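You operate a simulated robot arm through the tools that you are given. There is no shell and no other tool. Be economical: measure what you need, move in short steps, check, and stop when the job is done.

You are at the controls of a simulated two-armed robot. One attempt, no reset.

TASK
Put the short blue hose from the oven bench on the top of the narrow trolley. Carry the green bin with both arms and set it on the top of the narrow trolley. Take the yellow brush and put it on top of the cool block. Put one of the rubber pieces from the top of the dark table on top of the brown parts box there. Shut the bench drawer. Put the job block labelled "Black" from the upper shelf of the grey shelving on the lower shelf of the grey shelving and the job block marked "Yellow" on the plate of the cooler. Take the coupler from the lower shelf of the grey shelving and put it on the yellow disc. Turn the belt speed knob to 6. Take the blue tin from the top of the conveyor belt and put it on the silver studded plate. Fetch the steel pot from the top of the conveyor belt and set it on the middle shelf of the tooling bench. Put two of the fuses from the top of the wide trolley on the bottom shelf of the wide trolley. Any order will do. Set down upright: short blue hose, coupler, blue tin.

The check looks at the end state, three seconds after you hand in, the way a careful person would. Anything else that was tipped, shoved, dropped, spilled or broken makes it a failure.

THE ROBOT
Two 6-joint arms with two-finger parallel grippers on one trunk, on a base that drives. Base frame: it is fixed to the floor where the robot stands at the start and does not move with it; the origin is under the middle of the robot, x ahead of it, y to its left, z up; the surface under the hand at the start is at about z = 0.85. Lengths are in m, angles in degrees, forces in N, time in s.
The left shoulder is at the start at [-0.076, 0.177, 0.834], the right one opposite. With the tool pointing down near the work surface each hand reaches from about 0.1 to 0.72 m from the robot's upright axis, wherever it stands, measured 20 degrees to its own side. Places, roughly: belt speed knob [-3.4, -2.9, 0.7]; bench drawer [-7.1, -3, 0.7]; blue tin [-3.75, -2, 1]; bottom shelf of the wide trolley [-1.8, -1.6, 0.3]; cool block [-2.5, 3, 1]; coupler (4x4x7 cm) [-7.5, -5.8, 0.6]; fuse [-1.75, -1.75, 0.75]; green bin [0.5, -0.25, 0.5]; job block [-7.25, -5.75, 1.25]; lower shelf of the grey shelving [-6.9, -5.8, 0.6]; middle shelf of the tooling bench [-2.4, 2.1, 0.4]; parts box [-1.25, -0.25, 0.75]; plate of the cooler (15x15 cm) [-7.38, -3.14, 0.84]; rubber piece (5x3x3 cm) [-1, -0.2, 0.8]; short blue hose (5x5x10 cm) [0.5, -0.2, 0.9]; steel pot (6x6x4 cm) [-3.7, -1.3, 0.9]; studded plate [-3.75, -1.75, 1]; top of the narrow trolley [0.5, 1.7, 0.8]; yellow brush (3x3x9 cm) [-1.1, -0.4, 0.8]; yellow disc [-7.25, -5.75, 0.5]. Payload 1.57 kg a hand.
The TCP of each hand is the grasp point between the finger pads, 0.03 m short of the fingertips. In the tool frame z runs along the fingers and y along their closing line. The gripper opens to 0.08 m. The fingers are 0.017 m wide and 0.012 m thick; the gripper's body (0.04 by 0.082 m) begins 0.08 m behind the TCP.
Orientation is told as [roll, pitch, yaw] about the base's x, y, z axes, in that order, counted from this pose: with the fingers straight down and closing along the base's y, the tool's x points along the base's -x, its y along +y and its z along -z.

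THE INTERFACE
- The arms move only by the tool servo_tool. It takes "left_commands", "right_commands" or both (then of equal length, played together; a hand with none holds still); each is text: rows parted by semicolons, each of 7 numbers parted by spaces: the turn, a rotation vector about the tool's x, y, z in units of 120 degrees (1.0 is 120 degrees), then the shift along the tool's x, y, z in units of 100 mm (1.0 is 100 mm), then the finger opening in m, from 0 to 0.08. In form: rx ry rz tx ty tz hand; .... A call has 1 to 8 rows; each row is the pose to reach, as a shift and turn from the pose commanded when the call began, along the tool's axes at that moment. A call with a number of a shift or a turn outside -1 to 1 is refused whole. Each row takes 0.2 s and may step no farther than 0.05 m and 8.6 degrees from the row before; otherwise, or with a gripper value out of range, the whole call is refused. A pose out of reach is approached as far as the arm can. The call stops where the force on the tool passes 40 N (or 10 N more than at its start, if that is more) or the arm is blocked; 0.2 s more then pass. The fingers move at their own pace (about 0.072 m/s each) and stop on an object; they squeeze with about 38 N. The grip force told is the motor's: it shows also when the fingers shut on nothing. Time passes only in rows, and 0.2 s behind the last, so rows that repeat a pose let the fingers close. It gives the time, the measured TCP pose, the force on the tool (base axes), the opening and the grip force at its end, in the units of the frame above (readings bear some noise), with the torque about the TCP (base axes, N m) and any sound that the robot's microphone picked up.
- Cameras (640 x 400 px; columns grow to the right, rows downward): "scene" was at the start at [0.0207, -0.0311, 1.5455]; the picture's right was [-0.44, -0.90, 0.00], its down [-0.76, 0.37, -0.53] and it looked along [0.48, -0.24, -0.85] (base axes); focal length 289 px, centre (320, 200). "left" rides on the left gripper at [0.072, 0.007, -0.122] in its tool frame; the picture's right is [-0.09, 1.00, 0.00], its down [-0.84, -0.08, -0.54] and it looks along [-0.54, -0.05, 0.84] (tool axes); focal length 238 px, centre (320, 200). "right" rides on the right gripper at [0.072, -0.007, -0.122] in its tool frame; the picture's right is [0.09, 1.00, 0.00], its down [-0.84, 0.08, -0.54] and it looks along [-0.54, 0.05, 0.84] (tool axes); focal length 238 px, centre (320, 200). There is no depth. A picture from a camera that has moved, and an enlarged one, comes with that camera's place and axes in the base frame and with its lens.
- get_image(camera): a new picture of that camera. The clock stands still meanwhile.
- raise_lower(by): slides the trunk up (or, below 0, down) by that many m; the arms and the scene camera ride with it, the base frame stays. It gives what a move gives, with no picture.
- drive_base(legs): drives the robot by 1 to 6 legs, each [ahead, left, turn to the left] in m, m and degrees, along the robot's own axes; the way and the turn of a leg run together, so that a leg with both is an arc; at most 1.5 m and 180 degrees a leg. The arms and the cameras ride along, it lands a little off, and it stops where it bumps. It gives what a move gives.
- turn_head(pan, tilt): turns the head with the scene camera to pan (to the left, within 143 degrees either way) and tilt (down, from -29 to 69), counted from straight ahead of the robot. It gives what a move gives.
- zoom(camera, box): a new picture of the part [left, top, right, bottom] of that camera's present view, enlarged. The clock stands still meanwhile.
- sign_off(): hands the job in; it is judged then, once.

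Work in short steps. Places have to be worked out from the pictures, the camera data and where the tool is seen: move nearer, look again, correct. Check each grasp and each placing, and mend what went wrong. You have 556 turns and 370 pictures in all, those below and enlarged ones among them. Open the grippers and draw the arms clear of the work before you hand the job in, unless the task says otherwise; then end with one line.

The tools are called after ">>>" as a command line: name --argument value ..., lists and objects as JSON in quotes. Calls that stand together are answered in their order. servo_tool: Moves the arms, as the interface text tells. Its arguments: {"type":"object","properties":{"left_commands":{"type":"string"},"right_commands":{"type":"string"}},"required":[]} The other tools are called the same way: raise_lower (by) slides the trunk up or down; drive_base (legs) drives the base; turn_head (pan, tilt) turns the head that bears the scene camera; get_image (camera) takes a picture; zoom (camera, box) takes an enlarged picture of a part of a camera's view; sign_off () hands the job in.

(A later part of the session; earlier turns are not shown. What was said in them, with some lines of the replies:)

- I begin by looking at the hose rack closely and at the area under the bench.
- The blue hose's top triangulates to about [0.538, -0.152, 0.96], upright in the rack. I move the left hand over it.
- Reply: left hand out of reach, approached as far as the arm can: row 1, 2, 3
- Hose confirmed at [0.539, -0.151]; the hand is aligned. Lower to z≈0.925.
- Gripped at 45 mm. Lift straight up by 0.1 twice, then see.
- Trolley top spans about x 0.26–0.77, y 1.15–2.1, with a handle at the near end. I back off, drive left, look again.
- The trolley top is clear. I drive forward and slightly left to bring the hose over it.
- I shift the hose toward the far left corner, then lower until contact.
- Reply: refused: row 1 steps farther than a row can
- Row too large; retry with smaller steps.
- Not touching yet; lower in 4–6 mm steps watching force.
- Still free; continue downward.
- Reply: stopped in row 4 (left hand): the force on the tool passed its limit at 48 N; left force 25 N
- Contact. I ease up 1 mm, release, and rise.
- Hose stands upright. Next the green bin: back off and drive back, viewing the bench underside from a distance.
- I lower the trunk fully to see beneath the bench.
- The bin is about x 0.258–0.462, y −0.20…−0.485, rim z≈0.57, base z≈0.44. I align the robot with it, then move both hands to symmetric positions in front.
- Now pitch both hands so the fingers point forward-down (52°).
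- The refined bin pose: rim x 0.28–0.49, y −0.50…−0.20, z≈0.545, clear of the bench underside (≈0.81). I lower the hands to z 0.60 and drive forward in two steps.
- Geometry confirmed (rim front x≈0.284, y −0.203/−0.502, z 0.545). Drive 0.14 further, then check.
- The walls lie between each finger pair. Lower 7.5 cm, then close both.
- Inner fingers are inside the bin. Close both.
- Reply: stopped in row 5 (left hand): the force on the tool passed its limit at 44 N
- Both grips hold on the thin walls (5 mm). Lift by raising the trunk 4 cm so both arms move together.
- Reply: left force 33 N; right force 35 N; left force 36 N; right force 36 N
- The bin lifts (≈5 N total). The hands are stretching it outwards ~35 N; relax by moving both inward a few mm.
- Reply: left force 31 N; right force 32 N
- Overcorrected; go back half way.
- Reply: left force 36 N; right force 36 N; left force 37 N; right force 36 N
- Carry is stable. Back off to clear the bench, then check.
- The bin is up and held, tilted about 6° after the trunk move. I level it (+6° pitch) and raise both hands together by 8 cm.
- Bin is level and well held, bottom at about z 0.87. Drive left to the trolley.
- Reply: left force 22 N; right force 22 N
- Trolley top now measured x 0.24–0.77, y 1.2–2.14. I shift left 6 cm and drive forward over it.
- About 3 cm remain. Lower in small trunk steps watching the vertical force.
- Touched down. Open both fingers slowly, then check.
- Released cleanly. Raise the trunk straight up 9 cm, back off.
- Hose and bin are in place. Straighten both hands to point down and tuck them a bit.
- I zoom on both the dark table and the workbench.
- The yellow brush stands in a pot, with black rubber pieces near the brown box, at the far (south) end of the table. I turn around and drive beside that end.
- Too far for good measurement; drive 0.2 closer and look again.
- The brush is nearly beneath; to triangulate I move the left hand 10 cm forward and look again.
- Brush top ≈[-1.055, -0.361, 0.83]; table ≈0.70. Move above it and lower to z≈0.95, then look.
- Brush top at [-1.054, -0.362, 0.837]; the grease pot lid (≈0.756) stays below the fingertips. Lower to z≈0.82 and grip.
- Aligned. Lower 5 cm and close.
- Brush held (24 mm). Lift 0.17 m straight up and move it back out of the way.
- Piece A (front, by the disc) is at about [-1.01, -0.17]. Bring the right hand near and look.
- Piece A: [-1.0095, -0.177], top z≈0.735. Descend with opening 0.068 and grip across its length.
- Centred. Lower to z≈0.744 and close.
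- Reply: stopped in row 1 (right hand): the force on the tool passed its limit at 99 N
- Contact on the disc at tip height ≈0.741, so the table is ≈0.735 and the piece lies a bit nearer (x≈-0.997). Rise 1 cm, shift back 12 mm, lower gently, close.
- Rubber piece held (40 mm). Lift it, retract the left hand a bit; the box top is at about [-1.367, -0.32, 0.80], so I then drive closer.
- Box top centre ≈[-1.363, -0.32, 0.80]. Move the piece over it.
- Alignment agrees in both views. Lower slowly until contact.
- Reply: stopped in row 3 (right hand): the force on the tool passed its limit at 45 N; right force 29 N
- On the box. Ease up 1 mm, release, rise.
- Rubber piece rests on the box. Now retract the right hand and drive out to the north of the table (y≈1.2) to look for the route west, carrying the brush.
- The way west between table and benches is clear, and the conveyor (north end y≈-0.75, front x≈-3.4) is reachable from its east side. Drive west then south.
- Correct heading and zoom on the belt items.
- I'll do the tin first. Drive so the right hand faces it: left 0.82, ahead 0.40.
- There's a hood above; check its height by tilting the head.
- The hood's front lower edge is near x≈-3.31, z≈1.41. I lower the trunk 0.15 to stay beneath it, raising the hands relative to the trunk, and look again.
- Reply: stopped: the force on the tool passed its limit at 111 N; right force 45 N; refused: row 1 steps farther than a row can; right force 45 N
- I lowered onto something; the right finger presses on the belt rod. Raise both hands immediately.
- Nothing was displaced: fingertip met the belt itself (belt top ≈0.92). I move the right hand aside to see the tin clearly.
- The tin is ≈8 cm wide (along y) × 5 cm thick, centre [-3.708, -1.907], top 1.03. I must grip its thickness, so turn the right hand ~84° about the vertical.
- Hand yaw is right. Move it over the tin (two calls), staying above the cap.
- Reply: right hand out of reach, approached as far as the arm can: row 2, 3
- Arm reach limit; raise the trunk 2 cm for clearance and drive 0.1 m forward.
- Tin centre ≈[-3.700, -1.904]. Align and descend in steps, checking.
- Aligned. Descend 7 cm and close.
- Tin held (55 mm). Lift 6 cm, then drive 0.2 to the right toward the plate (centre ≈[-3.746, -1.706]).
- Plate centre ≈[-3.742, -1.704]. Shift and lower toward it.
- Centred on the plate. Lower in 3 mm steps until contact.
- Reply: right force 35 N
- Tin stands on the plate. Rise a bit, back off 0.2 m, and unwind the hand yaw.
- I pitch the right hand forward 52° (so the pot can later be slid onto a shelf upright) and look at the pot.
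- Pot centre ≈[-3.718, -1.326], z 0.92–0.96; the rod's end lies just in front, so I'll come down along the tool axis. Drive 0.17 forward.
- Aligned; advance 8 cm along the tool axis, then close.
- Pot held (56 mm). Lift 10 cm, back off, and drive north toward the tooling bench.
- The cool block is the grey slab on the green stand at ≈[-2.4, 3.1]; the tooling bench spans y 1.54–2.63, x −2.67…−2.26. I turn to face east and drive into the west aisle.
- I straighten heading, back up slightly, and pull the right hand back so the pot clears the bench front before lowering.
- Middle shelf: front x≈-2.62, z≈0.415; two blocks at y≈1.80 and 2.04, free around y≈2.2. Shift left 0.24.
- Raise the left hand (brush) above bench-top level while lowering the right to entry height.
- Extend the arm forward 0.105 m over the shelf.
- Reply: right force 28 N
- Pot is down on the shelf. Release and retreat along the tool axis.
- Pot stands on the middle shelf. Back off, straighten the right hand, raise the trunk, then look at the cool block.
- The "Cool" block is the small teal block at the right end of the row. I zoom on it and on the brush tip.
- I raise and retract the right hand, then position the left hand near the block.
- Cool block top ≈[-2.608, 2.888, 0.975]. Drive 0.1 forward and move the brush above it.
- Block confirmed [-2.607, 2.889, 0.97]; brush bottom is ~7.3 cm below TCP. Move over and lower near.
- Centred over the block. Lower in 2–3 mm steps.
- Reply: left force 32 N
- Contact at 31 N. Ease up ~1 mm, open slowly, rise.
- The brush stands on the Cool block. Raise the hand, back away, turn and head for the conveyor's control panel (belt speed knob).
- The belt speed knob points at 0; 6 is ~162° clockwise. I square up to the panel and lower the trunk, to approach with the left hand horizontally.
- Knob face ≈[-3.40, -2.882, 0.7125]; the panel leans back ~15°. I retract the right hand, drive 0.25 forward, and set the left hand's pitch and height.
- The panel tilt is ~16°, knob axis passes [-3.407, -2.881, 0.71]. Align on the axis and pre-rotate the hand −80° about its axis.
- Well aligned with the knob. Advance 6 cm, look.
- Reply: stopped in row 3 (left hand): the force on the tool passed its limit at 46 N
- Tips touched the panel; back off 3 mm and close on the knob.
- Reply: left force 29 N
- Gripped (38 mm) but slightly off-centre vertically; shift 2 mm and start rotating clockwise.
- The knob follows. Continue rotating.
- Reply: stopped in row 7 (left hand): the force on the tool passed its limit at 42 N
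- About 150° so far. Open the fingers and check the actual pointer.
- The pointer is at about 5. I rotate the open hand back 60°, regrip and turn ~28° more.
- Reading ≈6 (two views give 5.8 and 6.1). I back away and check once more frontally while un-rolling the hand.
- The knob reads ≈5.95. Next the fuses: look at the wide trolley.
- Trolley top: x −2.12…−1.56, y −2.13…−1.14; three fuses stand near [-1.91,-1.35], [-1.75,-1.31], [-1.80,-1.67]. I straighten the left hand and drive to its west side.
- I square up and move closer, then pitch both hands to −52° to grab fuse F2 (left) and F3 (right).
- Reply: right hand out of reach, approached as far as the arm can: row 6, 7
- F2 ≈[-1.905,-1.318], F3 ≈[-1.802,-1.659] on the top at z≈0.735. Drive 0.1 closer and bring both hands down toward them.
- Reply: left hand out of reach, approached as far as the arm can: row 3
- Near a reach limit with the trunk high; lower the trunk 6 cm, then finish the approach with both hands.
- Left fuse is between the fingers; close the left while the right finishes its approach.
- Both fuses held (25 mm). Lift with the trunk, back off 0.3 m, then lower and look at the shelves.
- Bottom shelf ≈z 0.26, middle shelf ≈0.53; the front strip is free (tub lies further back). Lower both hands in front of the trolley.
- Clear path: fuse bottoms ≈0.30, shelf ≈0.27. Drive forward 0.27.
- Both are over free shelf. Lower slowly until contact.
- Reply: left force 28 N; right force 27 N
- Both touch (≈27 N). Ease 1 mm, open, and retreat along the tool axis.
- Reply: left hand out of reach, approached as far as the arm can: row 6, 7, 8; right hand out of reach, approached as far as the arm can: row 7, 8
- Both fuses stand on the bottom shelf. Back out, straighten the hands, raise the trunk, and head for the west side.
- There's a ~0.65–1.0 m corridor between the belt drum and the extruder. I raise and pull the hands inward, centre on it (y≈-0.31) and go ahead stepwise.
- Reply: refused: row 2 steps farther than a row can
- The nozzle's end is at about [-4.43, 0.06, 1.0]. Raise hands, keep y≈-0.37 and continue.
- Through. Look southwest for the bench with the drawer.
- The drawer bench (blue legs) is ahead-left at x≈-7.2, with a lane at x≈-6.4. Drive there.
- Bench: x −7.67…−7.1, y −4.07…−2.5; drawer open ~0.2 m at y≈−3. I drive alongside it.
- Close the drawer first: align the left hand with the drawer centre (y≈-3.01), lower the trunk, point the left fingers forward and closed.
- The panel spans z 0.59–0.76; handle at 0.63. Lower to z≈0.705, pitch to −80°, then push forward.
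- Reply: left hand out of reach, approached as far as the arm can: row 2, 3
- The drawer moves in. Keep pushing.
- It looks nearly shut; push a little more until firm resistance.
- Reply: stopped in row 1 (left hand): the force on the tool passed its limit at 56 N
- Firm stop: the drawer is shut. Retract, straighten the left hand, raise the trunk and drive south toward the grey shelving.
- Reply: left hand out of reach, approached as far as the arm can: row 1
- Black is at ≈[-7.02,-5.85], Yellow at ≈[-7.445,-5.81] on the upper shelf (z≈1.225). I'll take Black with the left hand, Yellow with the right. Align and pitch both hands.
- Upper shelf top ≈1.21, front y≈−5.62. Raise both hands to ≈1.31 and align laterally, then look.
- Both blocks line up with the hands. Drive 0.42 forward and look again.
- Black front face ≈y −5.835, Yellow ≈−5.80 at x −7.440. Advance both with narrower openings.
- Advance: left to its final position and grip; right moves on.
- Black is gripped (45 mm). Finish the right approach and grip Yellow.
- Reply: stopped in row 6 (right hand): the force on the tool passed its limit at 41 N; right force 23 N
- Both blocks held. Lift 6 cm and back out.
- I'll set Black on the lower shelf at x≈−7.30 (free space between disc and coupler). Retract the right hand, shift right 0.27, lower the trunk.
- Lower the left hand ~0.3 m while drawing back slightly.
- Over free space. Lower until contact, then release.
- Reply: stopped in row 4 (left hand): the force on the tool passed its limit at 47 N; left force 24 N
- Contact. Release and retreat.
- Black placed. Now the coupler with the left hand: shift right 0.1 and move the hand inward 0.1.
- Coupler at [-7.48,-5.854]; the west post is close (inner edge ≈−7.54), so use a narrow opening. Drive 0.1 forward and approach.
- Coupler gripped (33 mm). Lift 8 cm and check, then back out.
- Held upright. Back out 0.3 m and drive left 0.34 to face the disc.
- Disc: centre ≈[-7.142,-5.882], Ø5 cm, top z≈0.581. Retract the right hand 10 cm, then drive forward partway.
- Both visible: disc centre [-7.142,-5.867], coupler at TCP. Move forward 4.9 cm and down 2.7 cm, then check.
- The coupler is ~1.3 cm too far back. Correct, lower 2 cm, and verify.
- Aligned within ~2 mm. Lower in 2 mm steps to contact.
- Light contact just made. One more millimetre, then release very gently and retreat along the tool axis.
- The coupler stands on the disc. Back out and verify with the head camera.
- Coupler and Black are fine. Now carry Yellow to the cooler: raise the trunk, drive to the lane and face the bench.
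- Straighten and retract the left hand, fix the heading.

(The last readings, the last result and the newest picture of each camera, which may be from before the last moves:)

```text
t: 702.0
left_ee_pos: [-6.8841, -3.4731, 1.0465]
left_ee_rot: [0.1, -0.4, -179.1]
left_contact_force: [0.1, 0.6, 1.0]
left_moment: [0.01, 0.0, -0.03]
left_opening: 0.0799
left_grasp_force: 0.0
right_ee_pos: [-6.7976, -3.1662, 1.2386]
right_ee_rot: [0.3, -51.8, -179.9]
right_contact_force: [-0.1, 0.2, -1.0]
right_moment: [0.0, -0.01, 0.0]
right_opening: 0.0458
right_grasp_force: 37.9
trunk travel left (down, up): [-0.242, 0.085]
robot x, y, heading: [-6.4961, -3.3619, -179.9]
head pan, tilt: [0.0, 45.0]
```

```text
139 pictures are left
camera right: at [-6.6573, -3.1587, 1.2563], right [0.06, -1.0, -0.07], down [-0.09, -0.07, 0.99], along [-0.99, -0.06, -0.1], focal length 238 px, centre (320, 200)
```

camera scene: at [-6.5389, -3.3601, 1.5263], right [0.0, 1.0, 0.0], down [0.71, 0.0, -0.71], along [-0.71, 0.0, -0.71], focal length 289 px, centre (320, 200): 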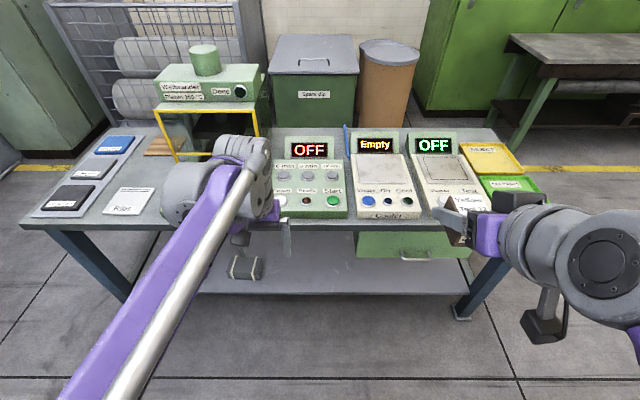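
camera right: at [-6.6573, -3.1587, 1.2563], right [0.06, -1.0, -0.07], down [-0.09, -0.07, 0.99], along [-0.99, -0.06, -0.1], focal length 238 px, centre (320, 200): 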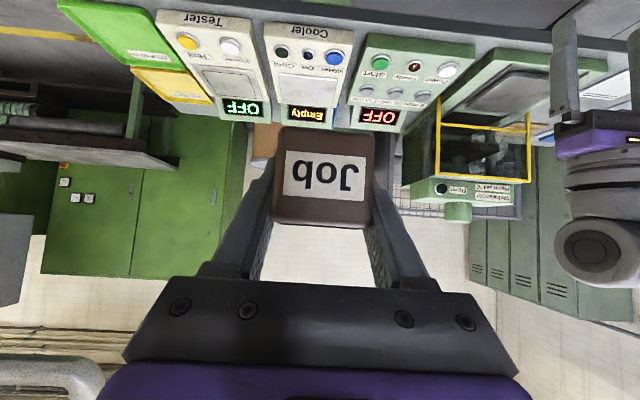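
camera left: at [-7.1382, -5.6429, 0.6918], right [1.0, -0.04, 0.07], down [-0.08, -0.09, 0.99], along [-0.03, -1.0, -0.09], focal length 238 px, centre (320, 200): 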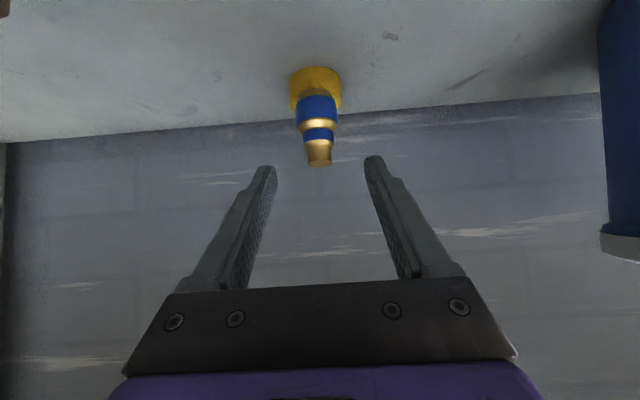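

Plate centre ≈[-7.385,-3.135,0.84]. Raise the left hand a bit, drive 0.3 forward, then bring the block over the plate.

>>> servo_tool --left_commands "0 0 0 0.2 0 -0.3 0.08; 0 0 0 0.4 0 -0.6 0.08; 0 0 0 0.6 0 -0.8 0.08"

>>> drive_base --legs '[[0.29, -0.03, 0]]'

>>> servo_tool --right_commands "0 0 0 0.06 0 0.33 0; 0 0 0 0.12 0 0.66 0; 0 0 0 0.18 0 1 0"

>>> servo_tool --right_commands "0 0 0 0.06 0 0.33 0; 0 0 0 0.12 0 0.66 0; 0 0 0 0.18 0 1 0"

>>> servo_tool --right_commands "0 0 0 0.06 0 0.33 0; 0 0 0 0.12 0 0.66 0; 0 0 0 0.18 0 1 0"

>>> get_image --camera "right"

>>> get_image --camera "scene"

```text
t: 702.8
left_ee_pos: [-6.8211, -3.4748, 1.1269]
left_ee_rot: [0.1, -0.3, -179.3]
left_contact_force: [0.0, -0.1, 0.9]
left_moment: [-0.01, 0.01, 0.0]
left_opening: 0.08
left_grasp_force: 0.0
right_ee_pos: [-6.7959, -3.1662, 1.2379]
right_ee_rot: [0.3, -51.8, -179.9]
right_contact_force: [-0.4, 0.5, -1.2]
right_moment: [0.02, 0.01, 0.02]
right_opening: 0.0456
right_grasp_force: 38.2
trunk travel left (down, up): [-0.242, 0.085]
robot x, y, heading: [-6.5011, -3.3607, -179.9]
head pan, tilt: [0.0, 45.0]
```

```text
t: 704.8
left_ee_pos: [-7.1141, -3.4418, 1.1256]
left_ee_rot: [0.0, -0.3, -179.6]
left_contact_force: [0.2, -0.4, 0.2]
left_moment: [-0.03, -0.07, 0.03]
left_opening: 0.0799
left_grasp_force: 0.0
right_ee_pos: [-7.0871, -3.1343, 1.2374]
right_ee_rot: [0.3, -51.8, 179.8]
right_contact_force: [-0.1, 0.5, -0.4]
right_moment: [-0.01, 0.0, 0.01]
right_opening: 0.0457
right_grasp_force: 38.3
trunk travel left (down, up): [-0.242, 0.085]
robot x, y, heading: [-6.7884, -3.3307, 180.3]
head pan, tilt: [0.0, 45.0]
```

```text
t: 705.6
left_ee_pos: [-7.1147, -3.4419, 1.1265]
left_ee_rot: [0.0, -0.3, -179.6]
left_contact_force: [0.5, 0.0, 0.4]
left_moment: [0.02, 0.02, 0.02]
left_opening: 0.0801
left_grasp_force: 0.0
right_ee_pos: [-7.153, -3.1353, 1.1607]
right_ee_rot: [0.4, -51.9, 179.8]
right_contact_force: [-0.4, 0.4, -0.8]
right_moment: [0.02, 0.03, 0.0]
right_opening: 0.0458
right_grasp_force: 38.9
trunk travel left (down, up): [-0.242, 0.085]
robot x, y, heading: [-6.7819, -3.3285, 179.6]
head pan, tilt: [0.0, 45.0]
```

```text
t: 706.4
left_ee_pos: [-7.1143, -3.4412, 1.1281]
left_ee_rot: [0.0, -0.2, -179.6]
left_contact_force: [0.7, 0.3, 0.2]
left_moment: [-0.02, -0.02, -0.01]
left_opening: 0.0804
left_grasp_force: 0.2
right_ee_pos: [-7.2227, -3.1355, 1.0824]
right_ee_rot: [0.3, -51.8, 179.9]
right_contact_force: [0.4, -0.1, -0.8]
right_moment: [-0.01, 0.0, -0.02]
right_opening: 0.0457
right_grasp_force: 37.8
trunk travel left (down, up): [-0.242, 0.085]
robot x, y, heading: [-6.7887, -3.3297, 180.0]
head pan, tilt: [0.0, 45.0]
```

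```text
t: 707.2
left_ee_pos: [-7.1144, -3.442, 1.1258]
left_ee_rot: [-0.1, -0.1, -179.7]
left_contact_force: [-0.6, -0.5, 0.7]
left_moment: [-0.02, -0.02, 0.01]
left_opening: 0.08
left_grasp_force: 0.0
right_ee_pos: [-7.2891, -3.1357, 1.0087]
right_ee_rot: [0.3, -51.9, 179.9]
right_contact_force: [-0.1, -1.2, -1.1]
right_moment: [0.03, 0.01, 0.0]
right_opening: 0.0456
right_grasp_force: 37.6
trunk travel left (down, up): [-0.242, 0.085]
robot x, y, heading: [-6.7889, -3.3321, 180.2]
head pan, tilt: [0.0, 45.0]
```

```text
138 pictures are left
camera right: at [-7.1485, -3.1297, 1.0268], right [0.06, -1.0, -0.07], down [-0.09, -0.07, 0.99], along [-0.99, -0.05, -0.1], focal length 238 px, centre (320, 200)
```

right: 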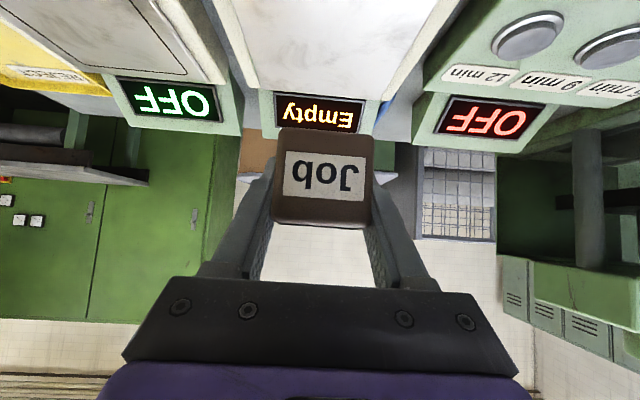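

```text
137 pictures are left
camera scene: at [-6.8305, -3.3301, 1.5263], right [0.0, 1.0, 0.0], down [0.71, 0.0, -0.71], along [-0.71, 0.0, -0.71], focal length 289 px, centre (320, 200)
```

scene: 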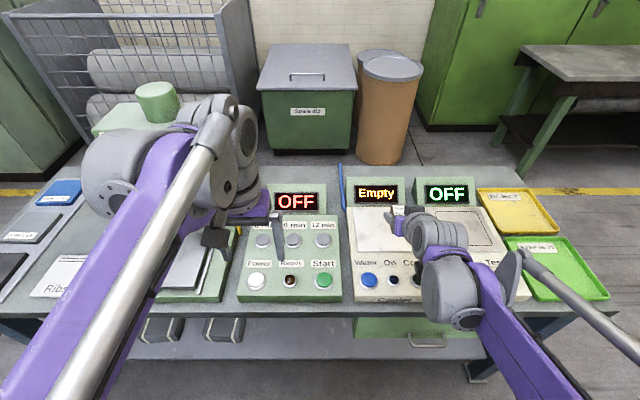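

>>> servo_tool --right_commands "0 0 0 0.1 0 0.35 0; 0 0 0 0.2 0 0.7 0; 0 0 0 0.28 0 1 0"

>>> servo_tool --right_commands "0 0 0 0.05 0 0.2 0; 0 0 0 0.12 0 0.43 0"

>>> get_image --camera "right"

>>> zoom --camera "scene" --box '[320, 170, 520, 310]'

```text
t: 708.0
left_ee_pos: [-7.113, -3.4433, 1.1269]
left_ee_rot: [0.0, -0.3, -179.6]
left_contact_force: [-1.0, 0.0, -0.4]
left_moment: [-0.01, -0.02, -0.01]
left_opening: 0.0799
left_grasp_force: 0.0
right_ee_pos: [-7.3517, -3.1343, 0.926]
right_ee_rot: [0.2, -51.7, 179.8]
right_contact_force: [-0.5, 0.0, -1.0]
right_moment: [-0.01, -0.01, 0.01]
right_opening: 0.0455
right_grasp_force: 38.5
trunk travel left (down, up): [-0.242, 0.085]
robot x, y, heading: [-6.7861, -3.3264, 179.7]
head pan, tilt: [0.0, 45.0]
```

```text
t: 708.6
left_ee_pos: [-7.1136, -3.4421, 1.1258]
left_ee_rot: [0.0, -0.3, -179.6]
left_contact_force: [0.5, -0.7, -0.2]
left_moment: [0.02, 0.04, -0.01]
left_opening: 0.08
left_grasp_force: 0.0
right_ee_pos: [-7.3779, -3.1343, 0.8888]
right_ee_rot: [0.4, -51.8, 179.8]
right_contact_force: [-0.2, -0.1, -1.1]
right_moment: [0.01, 0.0, 0.0]
right_opening: 0.0458
right_grasp_force: 37.8
trunk travel left (down, up): [-0.242, 0.085]
robot x, y, heading: [-6.7877, -3.3318, 179.8]
head pan, tilt: [0.0, 45.0]
```

```text
136 pictures are left
camera right: at [-7.2373, -3.1273, 0.9079], right [0.06, -1.0, -0.07], down [-0.09, -0.07, 0.99], along [-0.99, -0.05, -0.1], focal length 238 px, centre (320, 200)
```

right: 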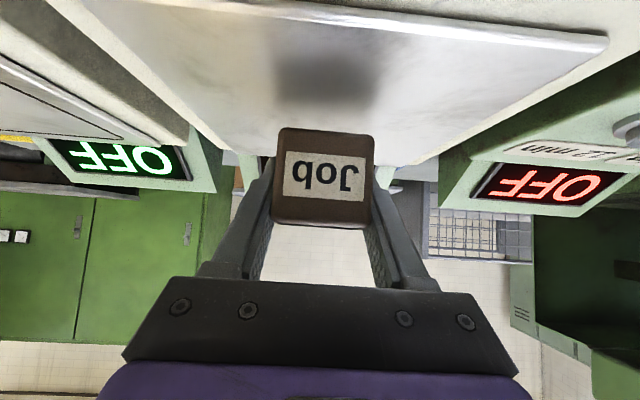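

```text
2.86 times, centred on (420, 240) of scene
camera zoom: at [-6.8298, -3.33, 1.5263], right [0.0, 1.0, 0.0], down [0.71, 0.0, -0.71], along [-0.71, 0.0, -0.71], focal length 825 px, centre (34, 86)
```

zoom: 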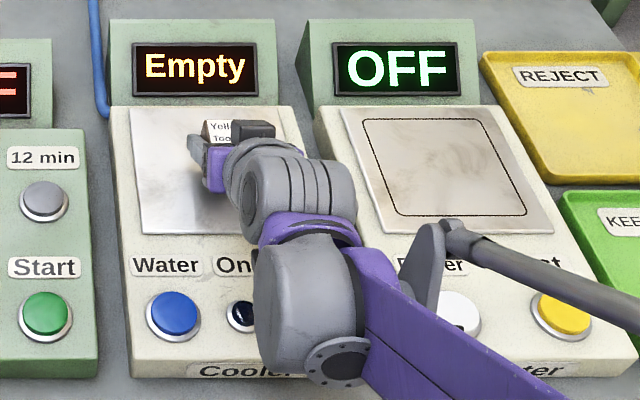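

Block is over the plate. Lower slowly to contact.

>>> servo_tool --right_commands "0 0 0 0.08 0 0.06 0; 0 0 0 0.12 0 0.093 0; 0 0 0 0.145 0 0.112 0; 0 0 0 0.17 0 0.132 0; 0 0 0 0.195 0 0.15 0; 0 0 0 0.22 0 0.17 0"

>>> get_image --camera "right"

```text
t: 709.8
left_ee_pos: [-7.1123, -3.4421, 1.1284]
left_ee_rot: [0.0, -0.3, -179.6]
left_contact_force: [0.1, 0.2, 0.2]
left_moment: [0.03, 0.0, 0.01]
left_opening: 0.08
left_grasp_force: 0.1
right_ee_pos: [-7.3761, -3.136, 0.8715]
right_ee_rot: [0.1, -52.6, 180.0]
right_contact_force: [5.9, -2.6, 19.8]
right_moment: [0.48, 0.23, -0.2]
right_opening: 0.0455
right_grasp_force: 38.0
trunk travel left (down, up): [-0.242, 0.085]
robot x, y, heading: [-6.7859, -3.3269, 179.7]
head pan, tilt: [0.0, 45.0]
stopped in row 5 (right hand): the force on the tool passed its limit at 44 N (the readings are from after the stop); the commanded pose is now the measured one
```

```text
134 pictures are left
camera right: at [-7.2358, -3.1289, 0.8879], right [0.06, -1.0, -0.07], down [-0.08, -0.08, 0.99], along [-1.0, -0.05, -0.08], focal length 238 px, centre (320, 200)
```

right: 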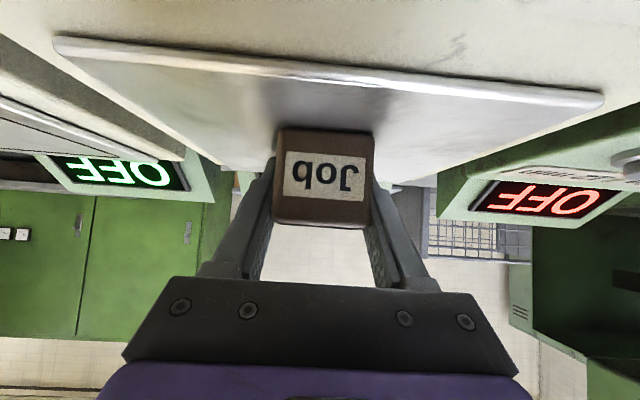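

Contact with the plate. Release and retreat along the tool axis.

>>> servo_tool --right_commands "0 0 0 -0.01 0 -0.008 0; 0 0 0 -0.01 0 -0.008 0.05; 0 0 0 -0.01 0 -0.008 0.065; 0 0 0 -0.01 0 -0.008 0.08; 0 0 0 -0.01 0 -0.008 0.08; 0 0 0 -0.02 0 -0.3 0.08; 0 0 0 -0.05 0 -0.65 0.08; 0 0 0 -0.1 0 -1 0.08"

>>> get_image --camera "right"

```text
t: 711.5
left_ee_pos: [-7.1125, -3.4422, 1.129]
left_ee_rot: [0.1, -0.2, -179.6]
left_contact_force: [-0.1, -0.1, 0.6]
left_moment: [0.02, 0.01, -0.02]
left_opening: 0.08
left_grasp_force: 0.1
right_ee_pos: [-7.3015, -3.1333, 0.9398]
right_ee_rot: [0.2, -52.5, 179.9]
right_contact_force: [0.3, -0.7, 0.7]
right_moment: [-0.03, 0.02, -0.04]
right_opening: 0.0802
right_grasp_force: 0.0
trunk travel left (down, up): [-0.242, 0.085]
robot x, y, heading: [-6.7879, -3.3317, 179.9]
head pan, tilt: [0.0, 45.0]
```

```text
133 pictures are left
camera right: at [-7.1616, -3.1267, 0.9575], right [0.06, -1.0, -0.07], down [-0.08, -0.08, 0.99], along [-0.99, -0.05, -0.09], focal length 238 px, centre (320, 200)
```

right: 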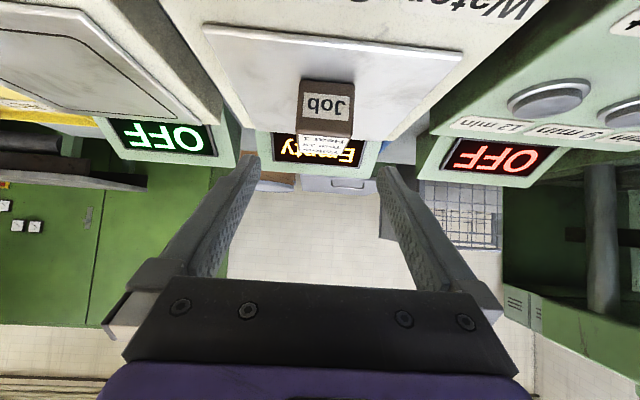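

Yellow block is on the plate. Back away and verify the bench.

>>> drive_base --legs '[[-0.32, 0, 0]]'

>>> servo_tool --right_commands "0 0.062 0 0 0 0 0.08; 0 0.124 0 0 0 -0.1 0.08; 0 0.186 0 0 0 -0.2 0.08; 0 0.248 0 0 0 -0.3 0.08; 0 0.31 0 0 0 -0.4 0.08; 0 0.372 0 0 0 -0.5 0.08; 0 0.436 0 0 0 -0.6 0.08"

>>> get_image --camera "scene"

```text
t: 713.7
left_ee_pos: [-6.7957, -3.4447, 1.1273]
left_ee_rot: [0.0, -0.3, -179.4]
left_contact_force: [-0.6, 0.0, -0.3]
left_moment: [-0.04, -0.02, 0.0]
left_opening: 0.0802
left_grasp_force: 0.0
right_ee_pos: [-6.9872, -3.1358, 0.9403]
right_ee_rot: [0.2, -52.4, -179.9]
right_contact_force: [-0.2, 0.7, 0.0]
right_moment: [0.0, -0.02, 0.0]
right_opening: 0.0801
right_grasp_force: 0.2
trunk travel left (down, up): [-0.242, 0.085]
robot x, y, heading: [-6.4711, -3.3309, -180.0]
head pan, tilt: [0.0, 45.0]
```

```text
t: 715.3
left_ee_pos: [-6.7954, -3.4436, 1.1274]
left_ee_rot: [-0.1, -0.3, -179.5]
left_contact_force: [-1.2, 0.1, 0.3]
left_moment: [0.0, -0.01, 0.01]
left_opening: 0.0801
left_grasp_force: 0.0
right_ee_pos: [-6.9389, -3.135, 0.9763]
right_ee_rot: [0.2, 0.1, -179.8]
right_contact_force: [-0.6, -0.7, -1.2]
right_moment: [0.01, 0.03, 0.0]
right_opening: 0.0798
right_grasp_force: 0.1
trunk travel left (down, up): [-0.242, 0.085]
robot x, y, heading: [-6.4673, -3.3266, -180.1]
head pan, tilt: [0.0, 45.0]
```

```text
132 pictures are left
camera scene: at [-6.5118, -3.3303, 1.5263], right [0.0, 1.0, 0.0], down [0.71, 0.0, -0.71], along [-0.71, 0.0, -0.71], focal length 289 px, centre (320, 200)
```

scene: 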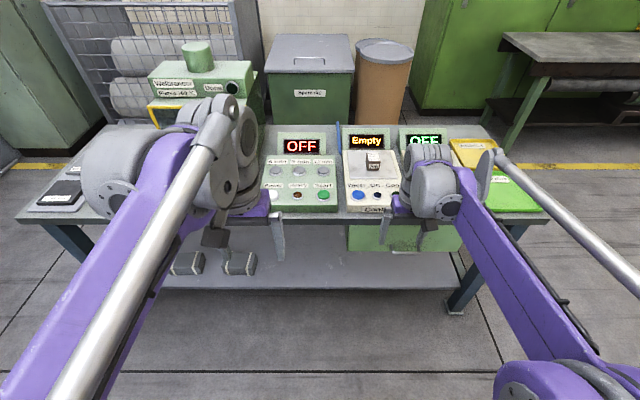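

All twelve jobs are in place and both grippers are open and clear of the bench. I hand in.

>>> sign_off

```text
The job is handed in.
```

All the items in the task are done and handed in. I checked each one by camera after placing it. The belt speed knob read about 5.9 against the 6 mark, judged from the pictures.
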